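You operate a simulated robot arm through the tools that you are given. There is no shell and no other tool. Be economical: measure what you need, move in short steps, check, and stop when the job is done.

Carry out the task below with a simulated robot arm. There is one attempt and no reset: what you move stays moved.

TASK
Grind some pepper and salt, and stand the mills on the coasters.
Fine: grind into the dishes the mills stand in; pepper mill on the blue coaster, salt mill on the yellow one; spill none.
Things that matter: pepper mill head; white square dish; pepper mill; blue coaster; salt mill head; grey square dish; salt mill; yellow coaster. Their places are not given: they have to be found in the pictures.

It is judged by the outcome, as a careful person would: the job done as asked, and still so three seconds after it is handed in. It fails if anything else is knocked over, pushed out of place, dropped, spilled or broken.

THE ROBOT
A 6-joint arm with a two-finger parallel gripper, fixed in place. Base frame: the origin is at the foot of the arm, x ahead of it, y to its left, z up; the work surface is at about z = 750. Lengths are in mm, angles in rad, forces in N, time in s.
With the tool pointing down near the work surface it reaches from about 180 to 640 mm from the base axis. Its first joint turns from -1.152 to 1.152 rad. Payload 2.7 kg.
Tool frame: the origin (TCP) lies between the finger pads and is the grasp point; the fingertips stand 23 mm ahead of it; z points along the fingers, y is the line along which they close. The gripper opens to 94 mm. The fingers are 38 mm wide and 10 mm thick; the gripper's body (54 by 96 mm) begins 39 mm behind the TCP.
Orientation is that of the tool frame in the base frame, as a unit quaternion [x, y, z, w]. With the fingers straight down and closing along the base's y, the tool's x points along the base's -x, its y along +y and its z along -z.

THE INTERFACE
- The arm moves only by the tool apply_moves. Its argument "motion" is a list of rows, each an object of numbers (a shift or turn left out is 0, a gripper value left out holds the last): "wx", "wy", "wz": the turn, a rotation vector about the tool's x, y, z in units of 120 degrees (1.0 is 120 degrees); "x", "y", "z": the shift along the tool's x, y, z in units of 500 mm (1.0 is 500 mm); "jaw": the finger opening in mm, from 0 to 94. In form: [{"wx": .., "wy": .., "wz": .., "x": .., "y": .., "z": .., "jaw": ..}, ...]. A call has 1 to 10 rows; each row is the pose to reach, as a shift and turn from the pose commanded when the call began, along the tool's axes at that moment. A call with a number of a shift or a turn outside -1 to 1 is refused whole. A row lasts 0.2 s, in which the tool goes at most 50 mm and 0.15 rad; a call with a longer step from one row to the next is refused whole, and so is a gripper value outside its range. A pose out of reach is approached as far as the arm can. The call stops where the force on the tool passes 70 N (or 10 N more than at its start, if that is more) or the arm is blocked; 0.2 s more then pass. The fingers move at their own pace (about 45 mm/s each) and stop on an object; they squeeze with about 26 N. The grip force told is the motor's: it shows also when the fingers shut on nothing. Time passes only in rows, and 0.2 s behind the last, so rows that repeat a pose let the fingers close. It gives the time, the measured TCP pose, the force on the tool (base axes), the opening and the grip force at its end, in the units of the frame above (readings bear some noise).
- Cameras (640 x 400 px; columns grow to the right, rows downward): "scene" is fixed at [81.7, -429.7, 1418.4]; the picture's right is [0.76, -0.65, 0.00], its down [-0.35, -0.41, -0.84] and it looks along [0.55, 0.64, -0.54] (base axes); focal length 309 px, centre (320, 200). "wrist" rides on the gripper at [-39, 0, -44] in the tool frame; the picture's right is [0.00, -1.00, 0.00], its down [0.97, 0.00, -0.24] and it looks along [0.24, 0.00, 0.97] (tool axes); focal length 218 px, centre (320, 200).
- capture(camera): a new picture of that camera. No time passes.
- measure_at(camera, pixels): for up to 12 pixels [column, row] of the newest picture of that camera ("zoom" is the newest enlarged one), the place [x, y, z] in the base frame of the surface seen there, good to about 2 mm, but the place of the scene camera against the robot may be out by one fixed shift of up to 18 mm in any direction. No time passes.
- zoom(camera, box): a new picture of the part [left, top, right, bottom] of that camera's present view, enlarged. No time passes.
- finish_job(): hands the job in; it is judged then, once.

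Work in short steps. Measure before you move; look again where a grasp or a placing could have gone wrong, and mend it. You have 80 turns and 46 pictures in all, those below and enlarged ones among them. Open the gripper and draw the arm clear of the work before you hand the job in, unless the task says otherwise; then end with one line.

The tools are called after "Request:" as a command line: name --argument value ..., lists and objects as JSON in quotes. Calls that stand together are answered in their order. apply_moves: Moves the arm, as the interface text tells. Its arguments: {"type":"object","properties":{"motion":{"type":"array","items":{"type":"object","properties":{"wx":{"type":"number"},"wy":{"type":"number"},"wz":{"type":"number"},"x":{"type":"number"},"y":{"type":"number"},"z":{"type":"number"},"jaw":{"type":"number"}}}}},"required":["motion"]} The other tools are called the same way: capture (camera) takes a picture; measure_at (camera, pixels) gives the place of the surface under pixels of a picture; zoom (camera, box) takes an enlarged picture of a part of a camera's view; finish_job () hands the job in.

At the start:

```text
time_s: 0.0
position: [337.9, -38.8, 1206.9]
ee_rot: [0.0, 1.0, 0.0, 0.0]
contact_force: [-1.0, 0.8, 0.5]
gripper_width: 94.3
gripper_force: 0.1
```

scene: 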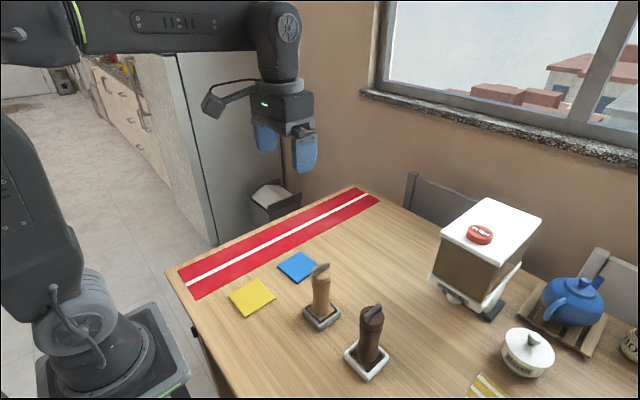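
wrist: 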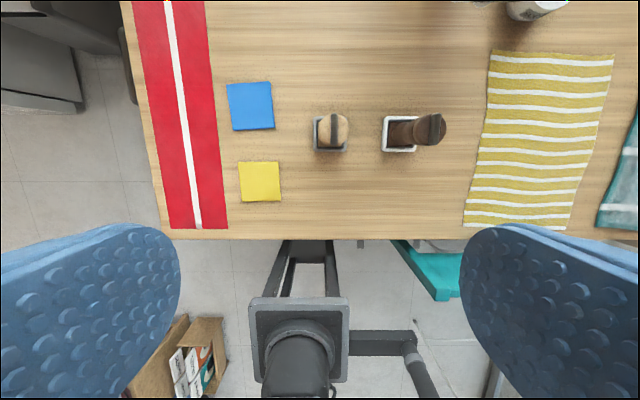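

The dark mill stands in the white dish and the light one in the grey dish. I'll zoom both views to see the heads and labels.

Request:
zoom --camera "scene" --box '[220, 240, 420, 390]'

Request:
zoom --camera "wrist" --box '[220, 70, 460, 220]'

```text
2.67 times, centred on (320, 315) of scene
```

zoom: 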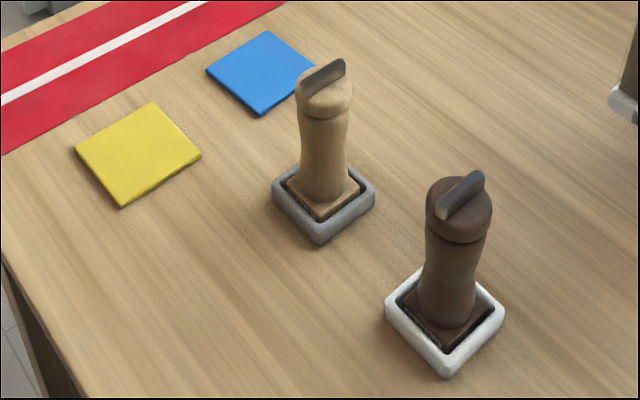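

```text
2.67 times, centred on (340, 145) of wrist
```

zoom: 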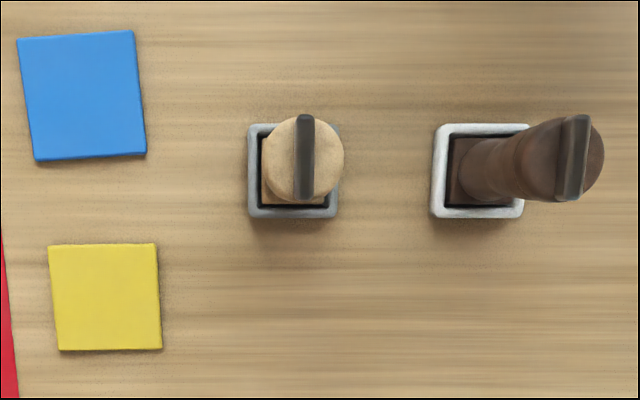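

Next I measure head bars, dish rims and coasters from the wrist zoom.

Request:
measure_at --camera "zoom" --pixels '[[304, 122], [304, 195], [330, 160], [252, 130], [335, 213], [575, 120], [568, 195], [592, 160], [438, 130], [516, 213], [82, 95], [105, 297]]'

Request:
measure_at --camera "scene" --pixels '[[321, 267], [372, 308], [318, 277], [362, 322], [322, 328], [368, 378], [297, 267], [252, 297], [310, 321], [352, 365]]'

```text
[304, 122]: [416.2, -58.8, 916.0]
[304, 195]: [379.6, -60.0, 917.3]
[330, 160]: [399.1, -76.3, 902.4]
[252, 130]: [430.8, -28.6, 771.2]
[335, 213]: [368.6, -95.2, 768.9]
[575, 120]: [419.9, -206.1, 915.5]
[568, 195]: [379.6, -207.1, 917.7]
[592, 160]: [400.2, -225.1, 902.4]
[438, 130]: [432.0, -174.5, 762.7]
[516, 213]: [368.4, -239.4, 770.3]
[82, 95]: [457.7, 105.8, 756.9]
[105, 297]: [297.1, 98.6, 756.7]
```

```text
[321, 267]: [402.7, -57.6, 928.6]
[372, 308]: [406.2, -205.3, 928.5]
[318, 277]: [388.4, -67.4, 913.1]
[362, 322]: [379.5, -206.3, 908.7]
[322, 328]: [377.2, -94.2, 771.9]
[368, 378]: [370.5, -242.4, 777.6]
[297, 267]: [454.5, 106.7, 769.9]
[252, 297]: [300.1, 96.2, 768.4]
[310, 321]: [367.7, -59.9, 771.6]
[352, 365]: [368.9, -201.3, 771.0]
```

Pepper mill axis ≈ (400,-207), bar top z≈917, the bar running along x. I move above it and look.

Request:
apply_moves --motion '[{"x": -0.018, "y": -0.048, "z": 0.059}, {"x": -0.035, "y": -0.096, "z": 0.118}, {"x": -0.053, "y": -0.144, "z": 0.177}, {"x": -0.071, "y": -0.192, "z": 0.237}, {"x": -0.089, "y": -0.24, "z": 0.296}, {"x": -0.106, "y": -0.288, "z": 0.355}, {"x": -0.124, "y": -0.336, "z": 0.414}, {"x": -0.124, "y": -0.336, "z": 0.414}]'

Request:
capture --camera "wrist"

Request:
zoom --camera "scene" --box '[310, 280, 430, 390]'

```text
time_s: 1.8
position: [399.2, -206.7, 1001.6]
ee_rot: [0.001, 1.0, 0.0, 0.001]
contact_force: [-0.1, -0.4, 0.3]
gripper_width: 94.0
gripper_force: 0.1
```

```text
41 pictures are left
```

wrist: 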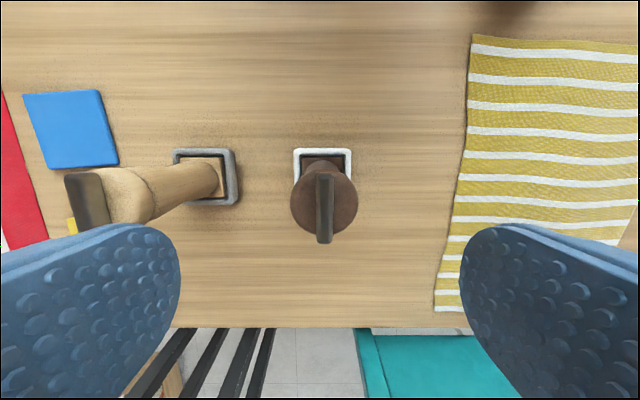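

```text
3.64 times, centred on (370, 335) of scene
```

zoom: 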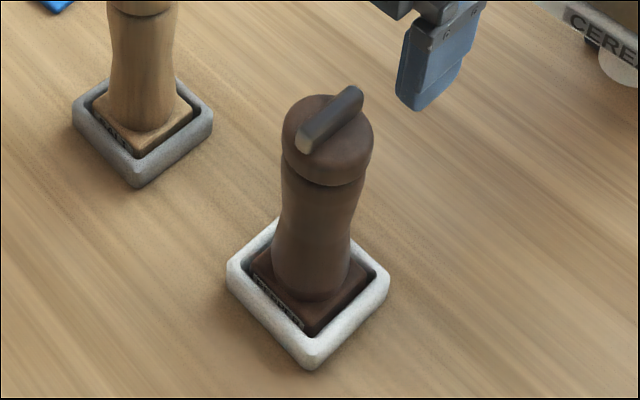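

The feet carry small labels; I'll read them to confirm which mill is which, and measure the head.

Request:
measure_at --camera "wrist" --pixels '[[325, 178], [324, 238], [318, 210], [332, 210], [297, 205], [352, 205], [300, 153], [346, 153]]'

Request:
measure_at --camera "zoom" --pixels '[[320, 170], [320, 184], [345, 184], [318, 192], [290, 300]]'

Request:
zoom --camera "scene" --box '[370, 345, 340, 375]'

Request:
zoom --camera "scene" --box '[325, 295, 375, 375]'

```text
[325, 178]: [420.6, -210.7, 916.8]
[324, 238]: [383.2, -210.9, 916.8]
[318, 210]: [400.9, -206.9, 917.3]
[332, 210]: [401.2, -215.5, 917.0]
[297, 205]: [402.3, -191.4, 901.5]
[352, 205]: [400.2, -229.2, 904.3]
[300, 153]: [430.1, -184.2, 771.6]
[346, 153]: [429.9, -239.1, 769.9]
```

```text
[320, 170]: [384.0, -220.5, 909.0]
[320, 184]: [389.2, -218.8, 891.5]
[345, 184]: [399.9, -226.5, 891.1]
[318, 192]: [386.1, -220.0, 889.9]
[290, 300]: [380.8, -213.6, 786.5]
```

```text
refused: the box must be [left, top, right, bottom]
```

```text
5.00 times, centred on (350, 335) of scene
```

zoom: 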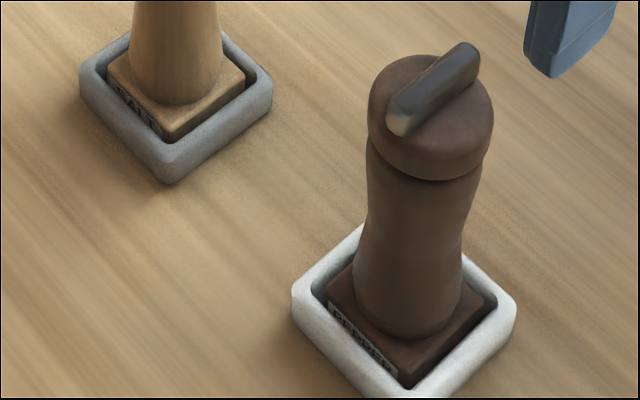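

Labels confirm: dark = PEPPER, light = SALT. The bar is at (401,-211), z 902–917. I descend to TCP z≈928 and close on the bar.

Request:
apply_moves --motion '[{"x": -0.002, "y": -0.0084, "z": 0.07, "jaw": 94}, {"x": -0.002, "y": -0.0084, "z": 0.144, "jaw": 94}, {"x": -0.002, "y": -0.0084, "z": 0.144, "jaw": 40}, {"x": -0.002, "y": -0.0084, "z": 0.144, "jaw": 30}, {"x": -0.002, "y": -0.0084, "z": 0.144, "jaw": 16}, {"x": -0.002, "y": -0.0084, "z": 0.144, "jaw": 16}, {"x": -0.002, "y": -0.0084, "z": 0.144, "jaw": 16}]'

Request:
capture --camera "wrist"

```text
time_s: 3.4
position: [402.4, -210.1, 928.8]
ee_rot: [0.0, 1.0, 0.0, 0.0]
contact_force: [0.5, -0.7, -0.3]
gripper_width: 16.2
gripper_force: 0.1
```

```text
38 pictures are left
```

wrist: 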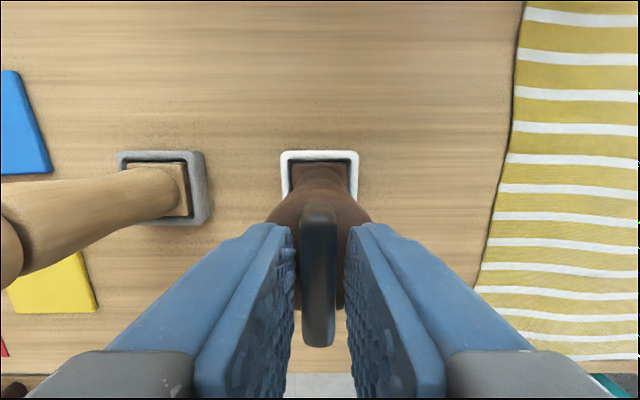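

Bar is centred between the pads. Close and turn the head clockwise (seen from above) a little first.

Request:
apply_moves --motion '[{"jaw": 0}, {"jaw": 0}, {"jaw": 0}, {"wz": 0.05, "jaw": 0}, {"wz": 0.1, "jaw": 0}, {"wz": 0.15, "jaw": 0}, {"wz": 0.2, "jaw": 0}, {"wz": 0.25, "jaw": 0}]'

Request:
capture --camera "wrist"

Request:
zoom --camera "scene" --box '[310, 290, 430, 390]'

```text
time_s: 5.2
position: [400.4, -210.7, 928.0]
ee_rot: [0.26, 0.966, 0.0, 0.0]
contact_force: [1.5, 0.9, 2.6]
gripper_width: 10.2
gripper_force: 26.3
```

```text
37 pictures are left
```

wrist: 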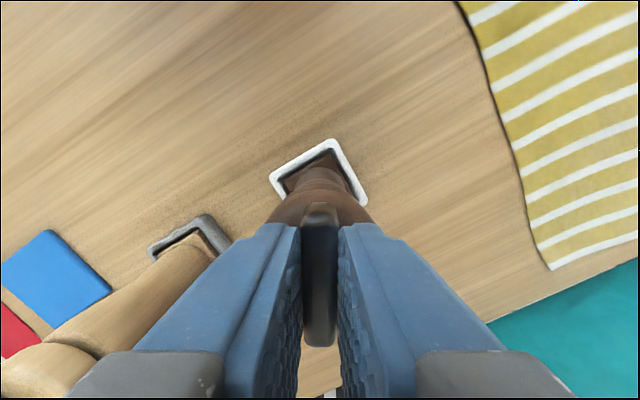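

```text
4.00 times, centred on (370, 340) of scene
```

zoom: 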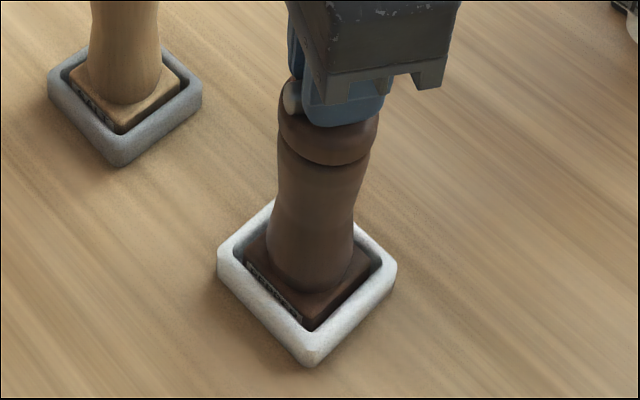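

Head turns, dish and foot stay still. Continue turning.

Request:
apply_moves --motion '[{"wz": 0.06}, {"wz": 0.12}, {"wz": 0.18}, {"wz": 0.24}, {"wz": 0.3}, {"wz": 0.36}, {"wz": 0.42}, {"wz": 0.48}, {"wz": 0.54}, {"wz": 0.6}]'

Request:
zoom --camera "scene" --box '[310, 290, 430, 390]'

```text
time_s: 7.4
position: [399.3, -211.9, 928.1]
ee_rot: [0.778, 0.629, 0.0, 0.001]
contact_force: [-1.2, -0.2, 7.0]
gripper_width: 10.3
gripper_force: 26.3
```

```text
4.00 times, centred on (370, 340) of scene
```

zoom: 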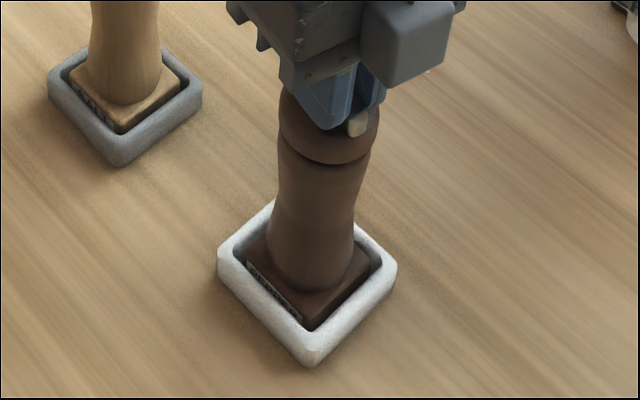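

~102° so far; continuing clockwise.

Request:
apply_moves --motion '[{"wz": 0.06}, {"wz": 0.12}, {"wz": 0.18}, {"wz": 0.24}, {"wz": 0.3}, {"wz": 0.36}, {"wz": 0.42}, {"wz": 0.48}, {"wz": 0.54}, {"wz": 0.6}]'

Request:
capture --camera "scene"

```text
time_s: 9.6
position: [400.8, -210.4, 928.6]
ee_rot: [0.999, 0.05, 0.0, 0.0]
contact_force: [-1.2, 3.5, 9.8]
gripper_width: 10.1
gripper_force: 26.1
```

```text
34 pictures are left
```

scene: 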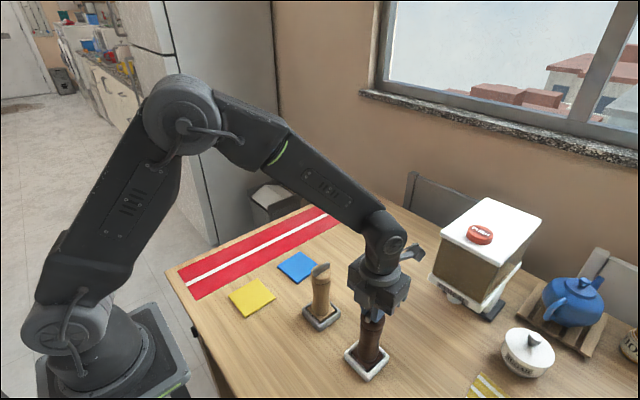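

174° done with dish still in place. Continue for more of a full turn.

Request:
apply_moves --motion '[{"wz": 0.06}, {"wz": 0.12}, {"wz": 0.18}, {"wz": 0.24}, {"wz": 0.3}, {"wz": 0.36}, {"wz": 0.42}, {"wz": 0.48}, {"wz": 0.54}, {"wz": 0.6}]'

Request:
zoom --camera "scene" --box '[310, 290, 430, 390]'

```text
time_s: 10.8
position: [374.4, -259.7, 932.4]
ee_rot: [0.976, -0.215, 0.024, -0.017]
contact_force: [-2.2, 2.4, 20.0]
gripper_width: 13.6
gripper_force: 25.7
out of reach, approached as far as the arm can: row 4, 5
stopped in row 5: the force on the tool passed its limit (the readings are from after the stop); the commanded pose is now the measured one
```

```text
4.00 times, centred on (370, 340) of scene
```

zoom: 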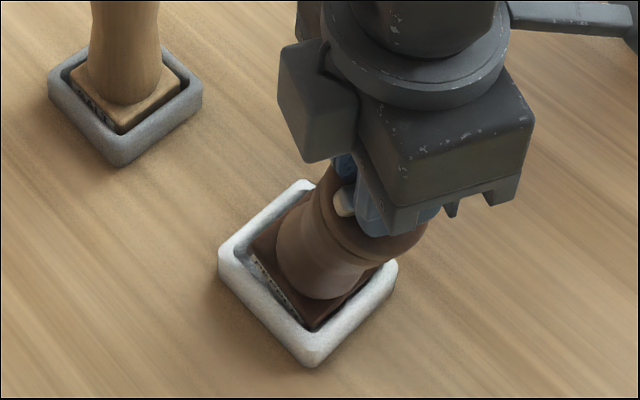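

The wrist limit was exceeded: the arm shifted to (374,-260) and tilted the mill in its dish (still held). I reverse it gently: turn back ~25° and shift back upright to (400.8,-210.4).

Request:
apply_moves --motion '[{"wz": -0.05, "wx": -0.003, "wy": -0.003, "x": 0.0006, "y": -0.011, "z": 0.001, "jaw": 0}, {"wz": -0.09, "wx": -0.006, "wy": -0.006, "x": 0.0012, "y": -0.025, "z": 0.002}, {"wz": -0.13, "wx": -0.009, "wy": -0.009, "x": 0.002, "y": -0.04, "z": 0.003}, {"wz": -0.16, "wx": -0.012, "wy": -0.012, "x": 0.003, "y": -0.055, "z": 0.005}, {"wz": -0.18, "wx": -0.015, "wy": -0.015, "x": 0.004, "y": -0.07, "z": 0.006}, {"wz": -0.2, "wx": -0.018, "wy": -0.018, "x": 0.005, "y": -0.085, "z": 0.0075}, {"wz": -0.2, "wx": -0.0208, "wy": -0.0189, "x": 0.006, "y": -0.1, "z": 0.009}, {"wz": -0.2, "wx": -0.0208, "wy": -0.0189, "x": 0.0062, "y": -0.111, "z": 0.009}, {"wz": -0.2, "wx": -0.0208, "wy": -0.0189, "x": 0.0062, "y": -0.111, "z": 0.009}]'

Request:
zoom --camera "scene" --box '[310, 290, 430, 390]'

Request:
capture --camera "wrist"

```text
time_s: 12.8
position: [399.3, -210.8, 927.0]
ee_rot: [1.0, -0.009, 0.0, 0.003]
contact_force: [-6.9, 3.6, 13.8]
gripper_width: 10.3
gripper_force: 25.7
```

```text
4.00 times, centred on (370, 340) of scene
```

zoom: 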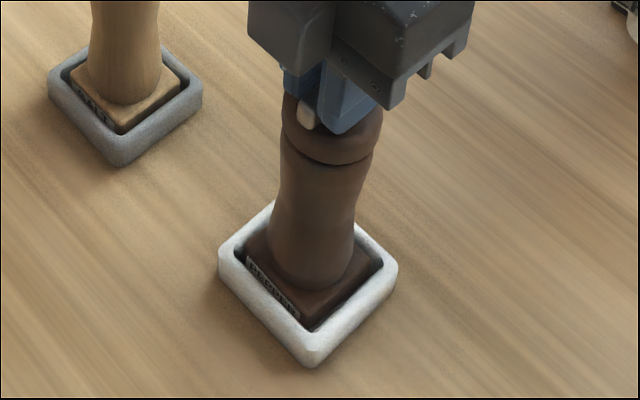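

```text
31 pictures are left
```

wrist: 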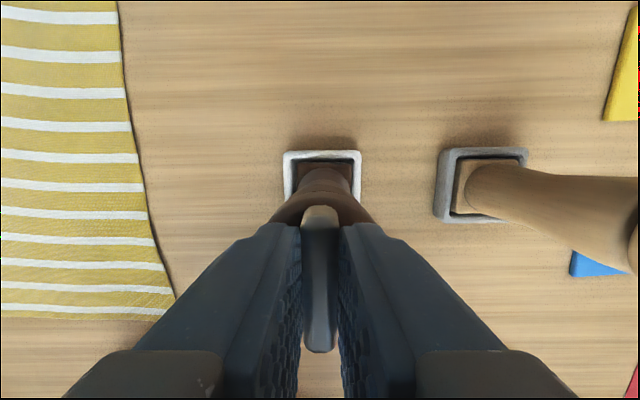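

Recovered: mill upright, foot seated, dish unmoved. I release, rise, and unwind the wrist to take a second half-turn (bar is symmetric).

Request:
apply_moves --motion '[{"jaw": 40}, {"jaw": 40}, {"z": -0.04, "jaw": 40}, {"z": -0.08, "jaw": 40}, {"z": -0.08, "wz": -0.07}, {"z": -0.08, "wz": -0.14}, {"z": -0.08, "wz": -0.21}, {"z": -0.08, "wz": -0.28}, {"z": -0.08, "wz": -0.35}, {"z": -0.08, "wz": -0.42}]'

Request:
apply_moves --motion '[{"wz": -0.07}, {"wz": -0.14}, {"wz": -0.21}, {"wz": -0.28}, {"wz": -0.35}, {"wz": -0.42}, {"wz": -0.49}, {"wz": -0.56}, {"wz": -0.63}, {"wz": -0.7}]'

Request:
capture --camera "wrist"

Request:
zoom --camera "scene" --box '[310, 290, 430, 390]'

```text
time_s: 15.0
position: [401.1, -211.7, 967.7]
ee_rot: [0.908, 0.419, 0.0, 0.005]
contact_force: [0.1, -0.5, -0.2]
gripper_width: 40.2
gripper_force: 0.1
```

```text
time_s: 17.2
position: [401.1, -211.2, 968.4]
ee_rot: [0.394, 0.919, -0.003, 0.003]
contact_force: [0.1, 0.5, -0.5]
gripper_width: 40.1
gripper_force: 0.0
```

```text
30 pictures are left
```

wrist: 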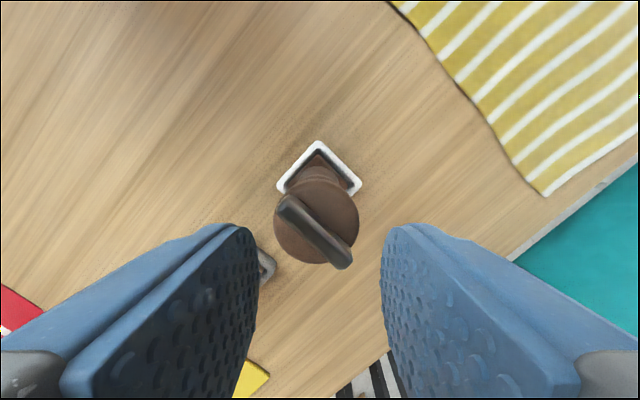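

```text
4.00 times, centred on (370, 340) of scene
```

zoom: 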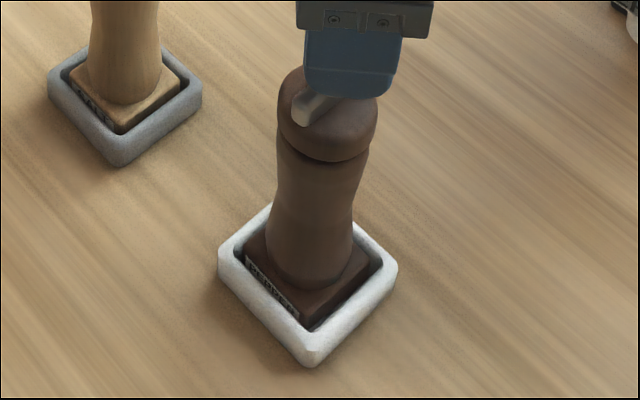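

Bar sits along base x; I unwind the last 46.5°, then lower and grip again.

Request:
apply_moves --motion '[{"wz": -0.07}, {"wz": -0.14}, {"wz": -0.21}, {"wz": -0.28}, {"wz": -0.35}, {"wz": -0.388}, {"wz": -0.388, "z": 0.04}, {"wz": -0.388, "z": 0.079}, {"wz": -0.388, "z": 0.079, "jaw": 16}, {"wz": -0.388, "z": 0.079, "jaw": 16}]'

Request:
capture --camera "wrist"

```text
time_s: 19.4
position: [401.3, -212.6, 929.9]
ee_rot: [0.001, 1.0, -0.005, 0.002]
contact_force: [0.3, 1.2, 0.1]
gripper_width: 16.0
gripper_force: 0.3
```

```text
28 pictures are left
```

wrist: 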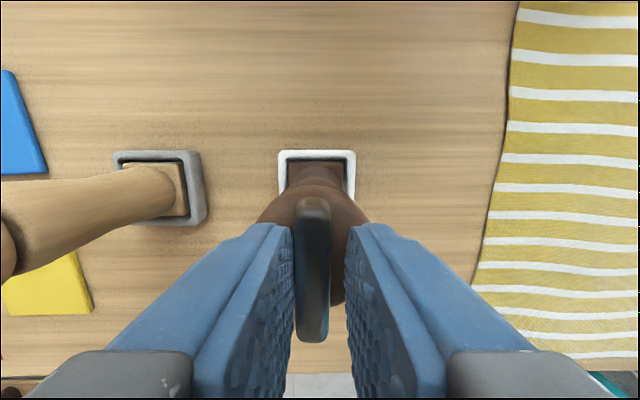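

Bar is ~1.5 mm to +y; shift, grip, and turn another half turn in steps (staying below the wrist limit found earlier).

Request:
apply_moves --motion '[{"y": 0.003, "jaw": 16}, {"y": 0.003, "jaw": 0}, {"y": 0.003, "jaw": 0}, {"y": 0.003, "wz": 0.06}, {"y": 0.003, "wz": 0.12}, {"y": 0.003, "wz": 0.18}, {"y": 0.003, "wz": 0.24}, {"y": 0.003, "wz": 0.3}, {"y": 0.003, "wz": 0.36}, {"y": 0.003, "wz": 0.42}]'

Request:
apply_moves --motion '[{"wz": 0.06}, {"wz": 0.12}, {"wz": 0.18}, {"wz": 0.24}, {"wz": 0.3}, {"wz": 0.36}, {"wz": 0.42}, {"wz": 0.48}, {"wz": 0.54}, {"wz": 0.6}]'

Request:
zoom --camera "scene" --box '[310, 290, 430, 390]'

```text
time_s: 21.6
position: [400.3, -209.5, 928.1]
ee_rot: [0.427, 0.904, -0.002, 0.003]
contact_force: [-1.6, 3.9, 1.9]
gripper_width: 10.3
gripper_force: 26.0
```

```text
time_s: 23.8
position: [401.0, -210.1, 928.7]
ee_rot: [0.877, 0.48, 0.0, 0.005]
contact_force: [-1.9, -1.9, -0.3]
gripper_width: 10.5
gripper_force: 25.9
```

```text
4.00 times, centred on (370, 340) of scene
```

zoom: 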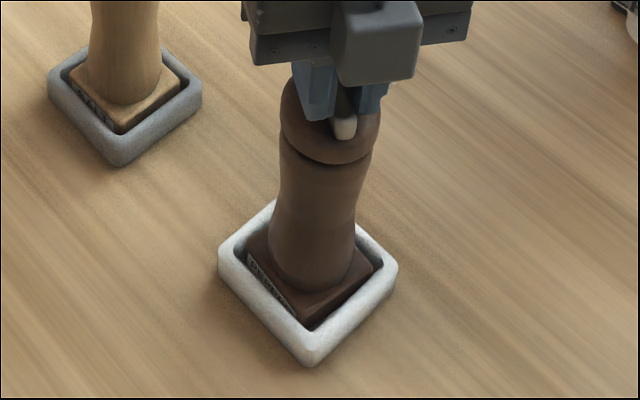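

Good; finish the half turn (to ~182°).

Request:
apply_moves --motion '[{"wz": 0.06}, {"wz": 0.12}, {"wz": 0.18}, {"wz": 0.24}, {"wz": 0.3}, {"wz": 0.36}, {"wz": 0.42}, {"wz": 0.46}, {"wz": 0.5}]'

```text
time_s: 25.8
position: [401.4, -210.7, 928.6]
ee_rot: [1.0, -0.022, 0.003, 0.004]
contact_force: [-3.1, 1.8, 5.5]
gripper_width: 10.2
gripper_force: 25.9
```

Full turn done on pepper. Release, rise, unwind.

Request:
apply_moves --motion '[{"jaw": 40}, {"jaw": 40}, {"z": -0.04, "jaw": 40}, {"z": -0.08, "jaw": 40}, {"z": -0.08, "wz": -0.07}, {"z": -0.08, "wz": -0.14}, {"z": -0.08, "wz": -0.21}, {"z": -0.08, "wz": -0.28}, {"z": -0.08, "wz": -0.35}, {"z": -0.08, "wz": -0.42}]'

Request:
apply_moves --motion '[{"wz": -0.07}, {"wz": -0.14}, {"wz": -0.21}, {"wz": -0.28}, {"wz": -0.35}, {"wz": -0.42}, {"wz": -0.49}, {"wz": -0.56}, {"wz": -0.63}, {"wz": -0.7}]'

Request:
apply_moves --motion '[{"wz": -0.07}, {"wz": -0.14}, {"wz": -0.21}, {"wz": -0.28}, {"wz": -0.35}, {"wz": -0.4}, {"wz": -0.4}]'

Request:
capture --camera "wrist"

```text
time_s: 28.0
position: [399.8, -210.5, 968.7]
ee_rot: [0.913, 0.408, 0.0, 0.004]
contact_force: [-0.1, -0.2, -0.1]
gripper_width: 40.0
gripper_force: 0.0
```

```text
time_s: 30.2
position: [400.9, -209.9, 969.1]
ee_rot: [0.406, 0.914, -0.004, 0.004]
contact_force: [-0.1, -0.2, -0.5]
gripper_width: 39.9
gripper_force: 0.0
```

```text
time_s: 31.8
position: [402.1, -210.1, 968.6]
ee_rot: [-0.001, 1.0, -0.004, 0.002]
contact_force: [0.3, 0.5, -0.4]
gripper_width: 40.2
gripper_force: 0.1
```

```text
26 pictures are left
```

wrist: 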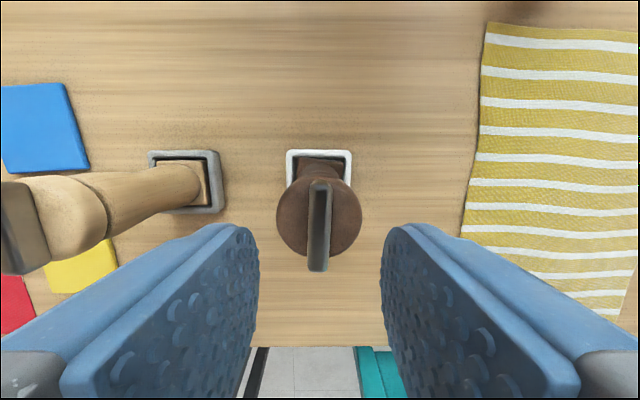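

Aligned again. Lower, grip the bar, and lift 15 mm as a test.

Request:
apply_moves --motion '[{"z": 0.04, "jaw": 40}, {"z": 0.081, "jaw": 40}, {"z": 0.082, "jaw": 0}, {"z": 0.082, "jaw": 0}, {"z": 0.082, "jaw": 0}, {"z": 0.082, "jaw": 0}, {"z": 0.072, "jaw": 0}, {"z": 0.062, "jaw": 0}, {"z": 0.052, "jaw": 0}, {"z": 0.052, "jaw": 0}]'

Request:
zoom --camera "scene" --box '[310, 290, 430, 390]'

```text
time_s: 34.0
position: [400.8, -211.0, 942.7]
ee_rot: [0.0, 1.0, -0.004, 0.002]
contact_force: [0.7, 1.1, -2.9]
gripper_width: 10.1
gripper_force: 25.5
```

```text
4.00 times, centred on (370, 340) of scene
```

zoom: 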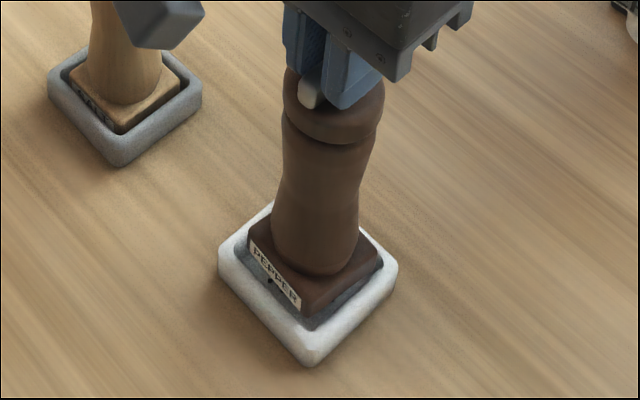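

The whole mill lifts and a grind crumb is visible in the dish. Lift straight up to clear height.

Request:
apply_moves --motion '[{"z": -0.02}, {"z": -0.05}, {"z": -0.09}, {"z": -0.13}, {"z": -0.18}, {"z": -0.23}, {"z": -0.28}, {"z": -0.32}, {"z": -0.34}, {"z": -0.34}]'

Request:
capture --camera "scene"

Request:
zoom --camera "scene" --box '[310, 290, 430, 390]'

```text
time_s: 36.2
position: [399.3, -210.0, 1113.3]
ee_rot: [0.0, 1.0, -0.004, 0.002]
contact_force: [-0.3, 0.2, -3.3]
gripper_width: 10.4
gripper_force: 26.2
```

```text
24 pictures are left
```

scene: 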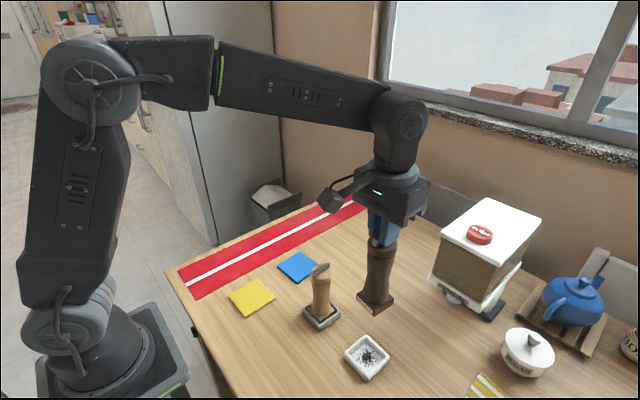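

```text
4.00 times, centred on (370, 340) of scene
```

zoom: 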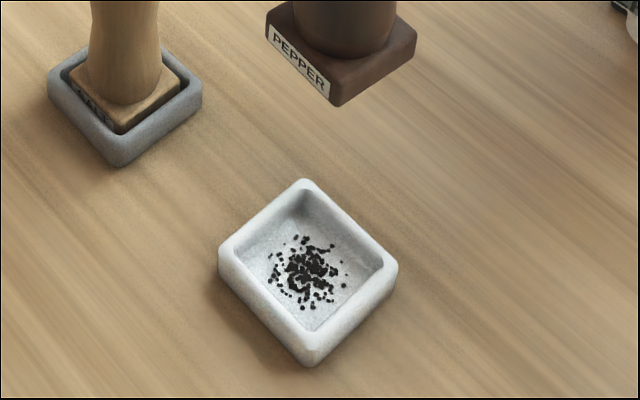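

Plenty of ground pepper lies in the white dish. Now carry the mill at height to above the blue coaster (457.7,105.8), and measure the dish floor for placing height.

Request:
measure_at --camera "zoom" --pixels '[[270, 235], [330, 300], [308, 345], [245, 245], [120, 250]]'

Request:
apply_moves --motion '[{"x": -0.007, "y": 0.038}, {"x": -0.019, "y": 0.101}, {"x": -0.033, "y": 0.177}, {"x": -0.048, "y": 0.259}, {"x": -0.063, "y": 0.341}, {"x": -0.078, "y": 0.423}, {"x": -0.093, "y": 0.506}, {"x": -0.106, "y": 0.575}, {"x": -0.114, "y": 0.62}, {"x": -0.117, "y": 0.633}]'

Request:
capture --camera "wrist"

Request:
capture --camera "scene"

```text
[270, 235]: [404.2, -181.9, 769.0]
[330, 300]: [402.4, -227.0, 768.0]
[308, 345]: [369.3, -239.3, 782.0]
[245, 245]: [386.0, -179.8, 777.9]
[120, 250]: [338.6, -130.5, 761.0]
```

```text
time_s: 38.4
position: [459.8, 107.5, 1110.4]
ee_rot: [0.002, 1.0, -0.005, 0.003]
contact_force: [0.5, -0.2, -1.8]
gripper_width: 10.1
gripper_force: 25.7
```

```text
22 pictures are left
```

wrist: 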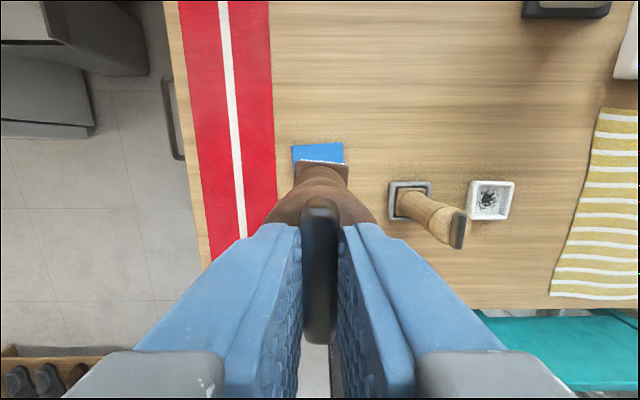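

```text
21 pictures are left
```

scene: 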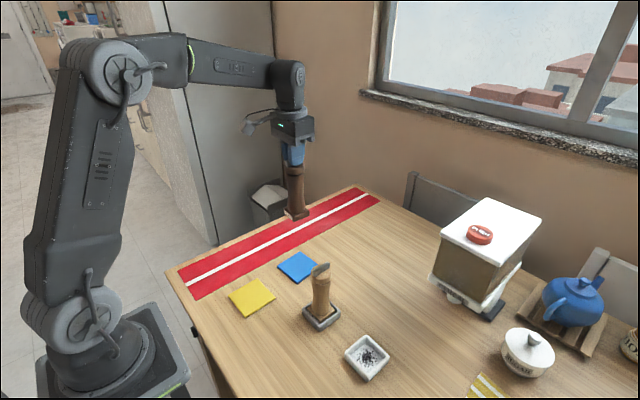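

Mill is above the coaster. The dish floor (≈757 corrected) equals the coaster top, so placing TCP z ≈ 927. Lower to ~945 and check alignment.

Request:
apply_moves --motion '[{"z": 0.03}, {"z": 0.08}, {"z": 0.14}, {"z": 0.2}, {"z": 0.25}, {"z": 0.29}, {"z": 0.32}, {"z": 0.332}, {"z": 0.332}]'

Request:
capture --camera "wrist"

Request:
zoom --camera "scene" --box '[250, 210, 350, 300]'

```text
time_s: 40.4
position: [459.8, 105.6, 941.9]
ee_rot: [0.0, 1.0, -0.005, 0.002]
contact_force: [0.0, 0.7, -2.4]
gripper_width: 10.3
gripper_force: 25.7
```

```text
20 pictures are left
```

wrist: 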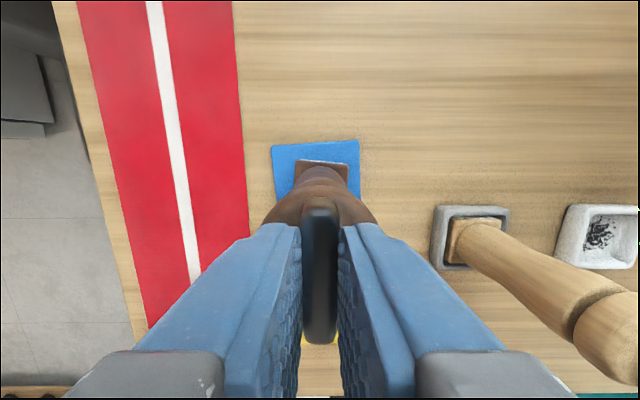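

```text
4.44 times, centred on (300, 255) of scene
```

zoom: 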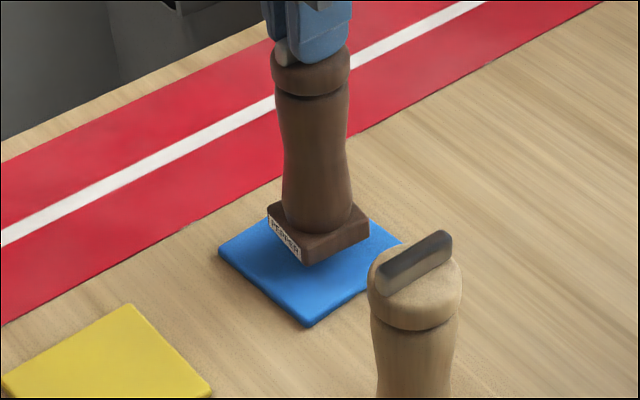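

Foot is well within the blue coaster. Lower the last bit gently, watching the force.

Request:
apply_moves --motion '[{"z": 0.01}, {"z": 0.018}, {"z": 0.022}, {"z": 0.025}, {"z": 0.027}, {"z": 0.027}]'

```text
time_s: 41.8
position: [459.2, 105.8, 930.4]
ee_rot: [0.0, 1.0, -0.004, 0.001]
contact_force: [-0.4, -0.1, -2.5]
gripper_width: 10.2
gripper_force: 25.9
```

Request:
apply_moves --motion '[{"z": 0.002}, {"z": 0.004}, {"z": 0.004}]'

Request:
zoom --camera "scene" --box '[270, 230, 330, 290]'

```text
time_s: 42.6
position: [460.3, 106.6, 928.5]
ee_rot: [0.0, 1.0, -0.005, 0.002]
contact_force: [-1.3, -1.5, 6.1]
gripper_width: 10.1
gripper_force: 26.1
```

```text
6.67 times, centred on (300, 260) of scene
```

zoom: 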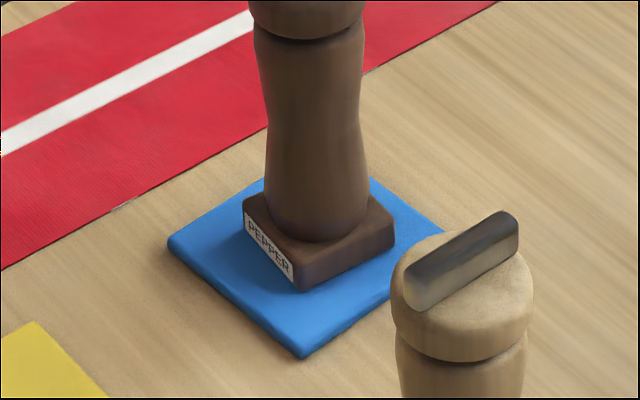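

Contact on the coaster. Release, rise, and move above the salt mill.

Request:
apply_moves --motion '[{"jaw": 30}, {"jaw": 40}, {"z": -0.03, "jaw": 40}, {"z": -0.08, "jaw": 40}, {"z": -0.145, "jaw": 40}, {"x": 0.03, "y": -0.084, "z": -0.145, "jaw": 40}, {"x": 0.06, "y": -0.168, "z": -0.145}, {"x": 0.09, "y": -0.252, "z": -0.145}, {"x": 0.118, "y": -0.336, "z": -0.145}, {"x": 0.118, "y": -0.336, "z": -0.145}]'

Request:
capture --camera "wrist"

Request:
capture --camera "scene"

```text
time_s: 44.8
position: [400.2, -60.8, 1002.0]
ee_rot: [0.0, 1.0, -0.005, 0.002]
contact_force: [-0.6, -0.1, 0.5]
gripper_width: 40.0
gripper_force: 0.1
```

```text
17 pictures are left
```

wrist: 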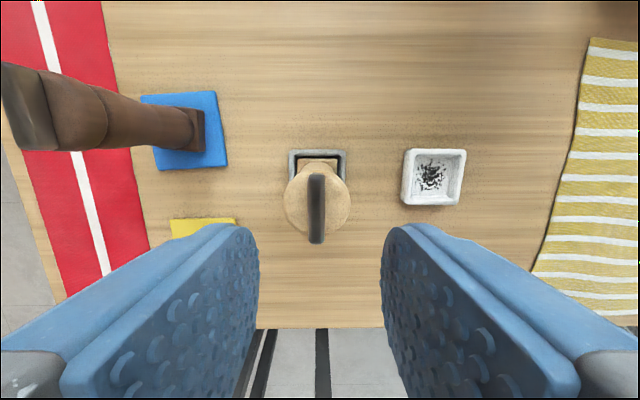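

```text
16 pictures are left
```

scene: 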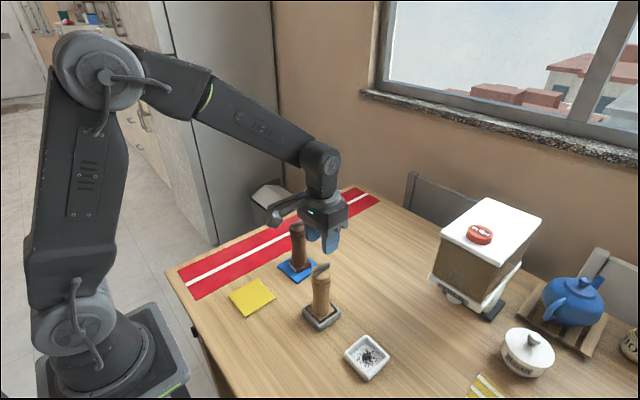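

Pepper stands on blue. Measure the salt bar.

Request:
measure_at --camera "wrist" --pixels '[[316, 178], [316, 238], [309, 205], [323, 205], [292, 205], [343, 205], [294, 153], [342, 153]]'

```text
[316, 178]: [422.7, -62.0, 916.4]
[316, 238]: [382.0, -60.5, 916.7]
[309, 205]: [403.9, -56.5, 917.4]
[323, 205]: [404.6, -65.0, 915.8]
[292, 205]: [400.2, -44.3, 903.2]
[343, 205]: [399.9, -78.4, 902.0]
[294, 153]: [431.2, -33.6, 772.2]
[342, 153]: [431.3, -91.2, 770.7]
```

Salt bar centre ≈ (402,-61), same heights. Level the tool, descend, grip and start turning clockwise.

Request:
apply_moves --motion '[{"wx": -0.0048, "wy": 0.0019, "x": -0.002, "y": 0.001, "z": 0.07, "jaw": 40}, {"wx": -0.0048, "wy": 0.0019, "x": -0.002, "y": 0.0015, "z": 0.146, "jaw": 40}, {"wx": -0.0048, "wy": 0.0019, "x": -0.002, "y": 0.0015, "z": 0.146, "jaw": 16}, {"wx": -0.0048, "wy": 0.0019, "x": -0.002, "y": 0.0015, "z": 0.146, "jaw": 16}]'

Request:
capture --camera "wrist"

```text
time_s: 45.8
position: [400.8, -61.6, 929.5]
ee_rot: [0.0, 1.0, 0.0, -0.001]
contact_force: [0.5, 0.2, 1.4]
gripper_width: 15.8
gripper_force: 0.1
```

```text
15 pictures are left
```

wrist: 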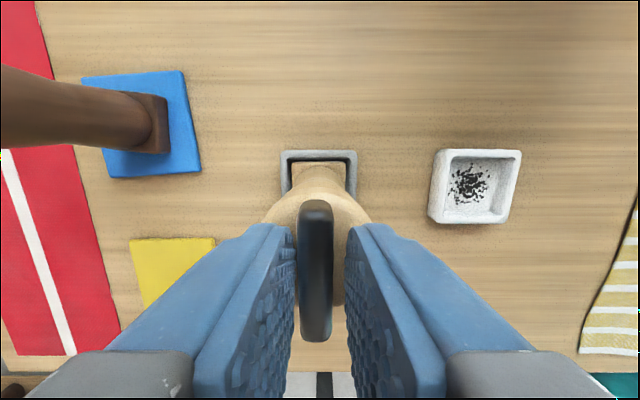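

Centred. Grip and turn.

Request:
apply_moves --motion '[{"y": 0.0016, "jaw": 0}, {"y": 0.0016, "jaw": 0}, {"y": 0.0016, "wz": 0.03}, {"y": 0.0016, "wz": 0.09}, {"y": 0.0016, "wz": 0.15}, {"y": 0.0016, "wz": 0.21}, {"y": 0.0016, "wz": 0.27}, {"y": 0.0016, "wz": 0.33}, {"y": 0.0016, "wz": 0.39}, {"y": 0.0016, "wz": 0.45}]'

Request:
apply_moves --motion '[{"wz": 0.06}, {"wz": 0.12}, {"wz": 0.18}, {"wz": 0.24}, {"wz": 0.3}, {"wz": 0.36}, {"wz": 0.42}, {"wz": 0.48}, {"wz": 0.54}, {"wz": 0.6}]'

Request:
zoom --camera "scene" --box '[260, 240, 380, 340]'

```text
time_s: 48.0
position: [401.5, -60.7, 930.0]
ee_rot: [0.455, 0.89, 0.0, 0.0]
contact_force: [-4.1, 1.2, 15.4]
gripper_width: 10.1
gripper_force: 26.0
```

```text
time_s: 50.2
position: [402.3, -60.4, 928.6]
ee_rot: [0.892, 0.452, 0.002, 0.0]
contact_force: [-4.2, -1.2, 15.2]
gripper_width: 10.3
gripper_force: 25.5
```

```text
4.00 times, centred on (320, 290) of scene
```

zoom: 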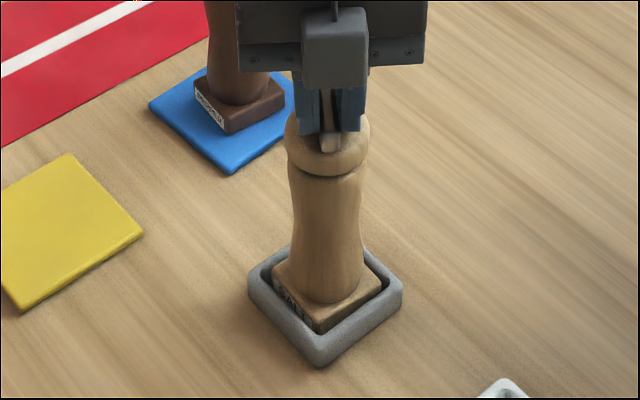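

126° so far; go to ~160° (before the wrist limit), then release, rise, begin unwinding.

Request:
apply_moves --motion '[{"wz": 0.06}, {"wz": 0.12}, {"wz": 0.18}, {"wz": 0.24}, {"wz": 0.28}, {"wz": 0.28}]'

Request:
apply_moves --motion '[{"jaw": 40}, {"jaw": 40}, {"z": -0.04, "jaw": 40}, {"z": -0.08, "jaw": 40}, {"z": -0.08, "wz": -0.07}, {"z": -0.08, "wz": -0.14}, {"z": -0.08, "wz": -0.21}, {"z": -0.08, "wz": -0.28}, {"z": -0.08, "wz": -0.35}, {"z": -0.08, "wz": -0.42}]'

Request:
apply_moves --motion '[{"wz": -0.07}, {"wz": -0.14}, {"wz": -0.21}, {"wz": -0.28}, {"wz": -0.35}, {"wz": -0.42}, {"wz": -0.49}, {"wz": -0.56}, {"wz": -0.63}, {"wz": -0.7}]'

Request:
apply_moves --motion '[{"wz": -0.07}, {"wz": -0.14}, {"wz": -0.21}, {"wz": -0.28}, {"wz": -0.35}, {"wz": -0.38}, {"wz": -0.38}]'

Request:
capture --camera "wrist"

```text
time_s: 51.6
position: [401.2, -60.4, 930.3]
ee_rot: [0.984, 0.177, 0.0, 0.0]
contact_force: [-2.6, 0.3, 16.2]
gripper_width: 10.2
gripper_force: 26.6
```

```text
time_s: 53.8
position: [401.6, -60.2, 969.4]
ee_rot: [0.815, 0.58, 0.001, -0.001]
contact_force: [-0.5, 0.7, 0.0]
gripper_width: 40.0
gripper_force: 0.0
```

```text
time_s: 56.0
position: [401.7, -60.9, 969.0]
ee_rot: [0.217, 0.976, 0.001, -0.001]
contact_force: [0.9, 0.3, 0.3]
gripper_width: 40.0
gripper_force: 0.1
```

```text
time_s: 57.6
position: [401.5, -59.6, 968.9]
ee_rot: [-0.178, 0.984, 0.001, 0.0]
contact_force: [-0.6, 0.0, 0.2]
gripper_width: 39.8
gripper_force: 0.1
```

```text
13 pictures are left
```

wrist: 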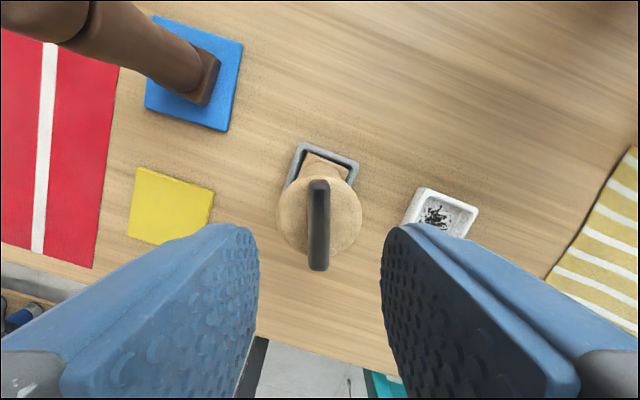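

Bar aligned. Lower, grip, and do a second stroke of ~180°.

Request:
apply_moves --motion '[{"z": 0.04}, {"z": 0.081}, {"z": 0.081, "jaw": 0}, {"z": 0.081, "jaw": 0}, {"z": 0.081, "jaw": 0}, {"z": 0.081, "wz": 0.05}, {"z": 0.081, "wz": 0.11}, {"z": 0.081, "wz": 0.17}, {"z": 0.081, "wz": 0.23}, {"z": 0.081, "wz": 0.29}]'

Request:
apply_moves --motion '[{"wz": 0.06}, {"wz": 0.12}, {"wz": 0.18}, {"wz": 0.24}, {"wz": 0.3}, {"wz": 0.36}, {"wz": 0.42}, {"wz": 0.48}, {"wz": 0.54}, {"wz": 0.6}]'

Request:
apply_moves --motion '[{"wz": 0.06}, {"wz": 0.12}, {"wz": 0.18}, {"wz": 0.24}, {"wz": 0.3}, {"wz": 0.36}, {"wz": 0.42}, {"wz": 0.48}, {"wz": 0.54}, {"wz": 0.6}]'

Request:
zoom --camera "scene" --box '[260, 240, 380, 340]'

```text
time_s: 59.8
position: [400.8, -60.4, 928.3]
ee_rot: [0.127, 0.992, 0.001, 0.0]
contact_force: [-4.4, 1.9, 8.3]
gripper_width: 10.5
gripper_force: 25.6
```

```text
time_s: 62.0
position: [402.2, -59.8, 927.1]
ee_rot: [0.686, 0.728, 0.001, 0.0]
contact_force: [-0.1, 1.4, 4.0]
gripper_width: 10.5
gripper_force: 25.7
```

```text
time_s: 64.2
position: [400.8, -61.9, 929.5]
ee_rot: [0.982, 0.187, 0.0, -0.001]
contact_force: [0.2, -0.1, 4.0]
gripper_width: 10.0
gripper_force: 25.8
```

```text
4.00 times, centred on (320, 290) of scene
```

zoom: 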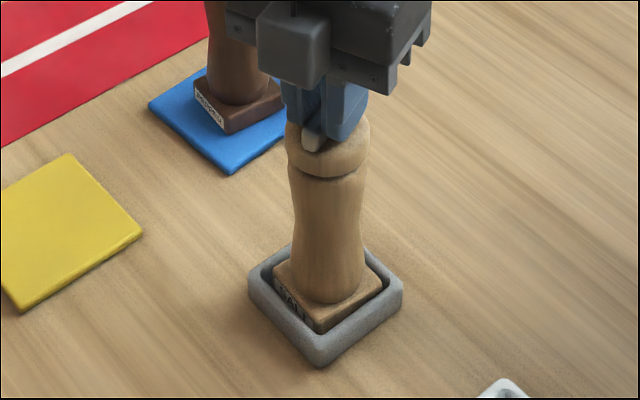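

Salt also done (~340° total). Release, rise, unwind for the carry grip.

Request:
apply_moves --motion '[{"jaw": 40}, {"jaw": 40}, {"z": -0.04, "jaw": 40}, {"z": -0.08, "jaw": 40}, {"z": -0.08, "wz": -0.07}, {"z": -0.08, "wz": -0.14}, {"z": -0.08, "wz": -0.21}, {"z": -0.08, "wz": -0.28}, {"z": -0.08, "wz": -0.35}, {"z": -0.08, "wz": -0.42}]'

Request:
apply_moves --motion '[{"wz": -0.07}, {"wz": -0.14}, {"wz": -0.21}, {"wz": -0.28}, {"wz": -0.35}, {"wz": -0.42}, {"wz": -0.49}, {"wz": -0.56}, {"wz": -0.63}, {"wz": -0.7}]'

Request:
apply_moves --motion '[{"wz": -0.07}, {"wz": -0.14}, {"wz": -0.21}, {"wz": -0.28}, {"wz": -0.35}, {"wz": -0.38}, {"wz": -0.38}]'

Request:
capture --camera "wrist"

```text
time_s: 66.4
position: [401.1, -60.7, 968.6]
ee_rot: [0.808, 0.589, 0.0, 0.0]
contact_force: [0.9, 0.2, -0.9]
gripper_width: 39.8
gripper_force: 0.0
```

```text
time_s: 68.6
position: [401.3, -59.7, 969.6]
ee_rot: [0.208, 0.978, 0.002, 0.0]
contact_force: [0.1, -0.9, -0.9]
gripper_width: 40.0
gripper_force: 0.0
```

```text
time_s: 70.2
position: [402.5, -61.4, 969.1]
ee_rot: [-0.187, 0.982, 0.001, 0.0]
contact_force: [-0.9, 0.2, 0.3]
gripper_width: 40.2
gripper_force: 0.0
```

```text
11 pictures are left
```

wrist: 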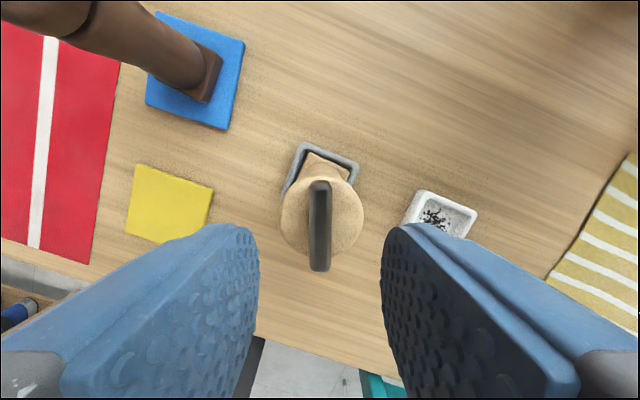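

Aligned; lower, grip, lift slowly.

Request:
apply_moves --motion '[{"z": 0.04}, {"z": 0.082}, {"z": 0.083, "jaw": 0}, {"z": 0.083, "jaw": 0}, {"z": 0.083, "jaw": 0}, {"z": 0.083, "jaw": 0}, {"z": 0.073}, {"z": 0.063}, {"z": 0.053}, {"z": 0.053}]'

Request:
apply_moves --motion '[{"z": -0.02}, {"z": -0.05}, {"z": -0.09}, {"z": -0.13}, {"z": -0.15}, {"z": -0.15}]'

Request:
zoom --camera "scene" --box '[240, 220, 420, 390]'

```text
time_s: 72.4
position: [402.0, -59.7, 941.6]
ee_rot: [-0.189, 0.982, 0.001, 0.0]
contact_force: [0.0, 0.0, -2.5]
gripper_width: 10.3
gripper_force: 26.0
```

```text
time_s: 73.8
position: [400.9, -60.0, 1017.6]
ee_rot: [-0.188, 0.982, 0.001, 0.001]
contact_force: [-0.6, 0.5, -2.7]
gripper_width: 10.2
gripper_force: 26.7
```

```text
2.35 times, centred on (330, 305) of scene
```

zoom: 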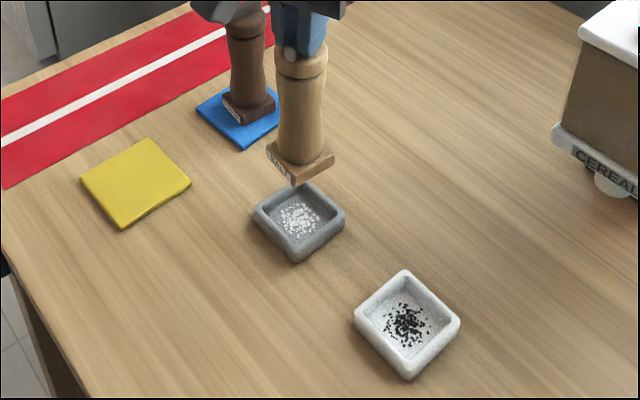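

Salt grinds are in the grey dish, mill lifted intact. Carry to above yellow coaster (297,98.6).

Request:
apply_moves --motion '[{"x": 0.006, "y": 0.03}, {"x": 0.017, "y": 0.082}, {"x": 0.031, "y": 0.149}, {"x": 0.046, "y": 0.223}, {"x": 0.061, "y": 0.298}, {"x": 0.072, "y": 0.35}, {"x": 0.0764, "y": 0.372}, {"x": 0.0764, "y": 0.372}]'

Request:
apply_moves --motion '[{"z": 0.02}, {"z": 0.06}, {"z": 0.1}, {"z": 0.13}, {"z": 0.145}, {"z": 0.145}]'

Request:
capture --camera "wrist"

Request:
zoom --camera "scene" --box '[200, 230, 320, 330]'

```text
time_s: 75.6
position: [296.9, 99.0, 1017.3]
ee_rot: [-0.187, 0.982, 0.001, 0.0]
contact_force: [0.2, 0.1, -2.7]
gripper_width: 10.0
gripper_force: 26.3
```

```text
time_s: 77.0
position: [298.0, 98.5, 945.2]
ee_rot: [-0.188, 0.982, 0.0, 0.0]
contact_force: [0.1, -0.8, -2.7]
gripper_width: 10.3
gripper_force: 26.1
```

```text
9 pictures are left
```

wrist: 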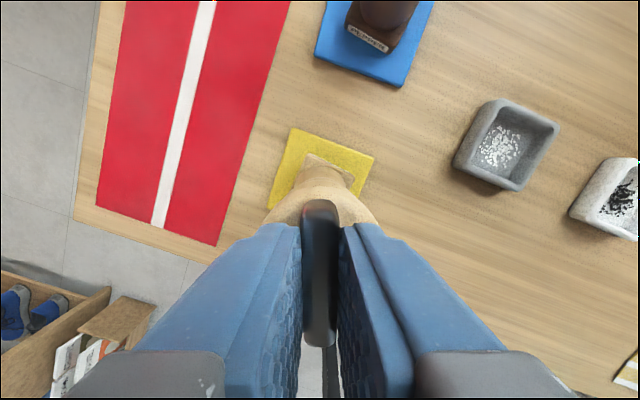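

```text
4.00 times, centred on (260, 280) of scene
```

zoom: 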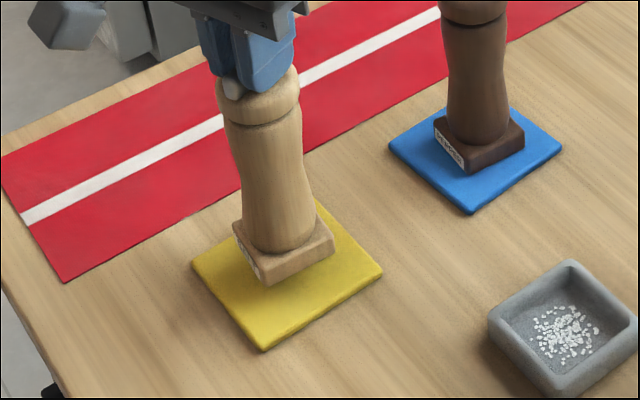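

Foot well over yellow. Lower gently to contact.

Request:
apply_moves --motion '[{"z": 0.01}, {"z": 0.018}, {"z": 0.024}, {"z": 0.028}, {"z": 0.03}, {"z": 0.03}]'

```text
time_s: 78.4
position: [297.3, 97.7, 929.9]
ee_rot: [-0.188, 0.982, 0.001, 0.0]
contact_force: [0.8, 0.3, -2.8]
gripper_width: 10.5
gripper_force: 26.0
```

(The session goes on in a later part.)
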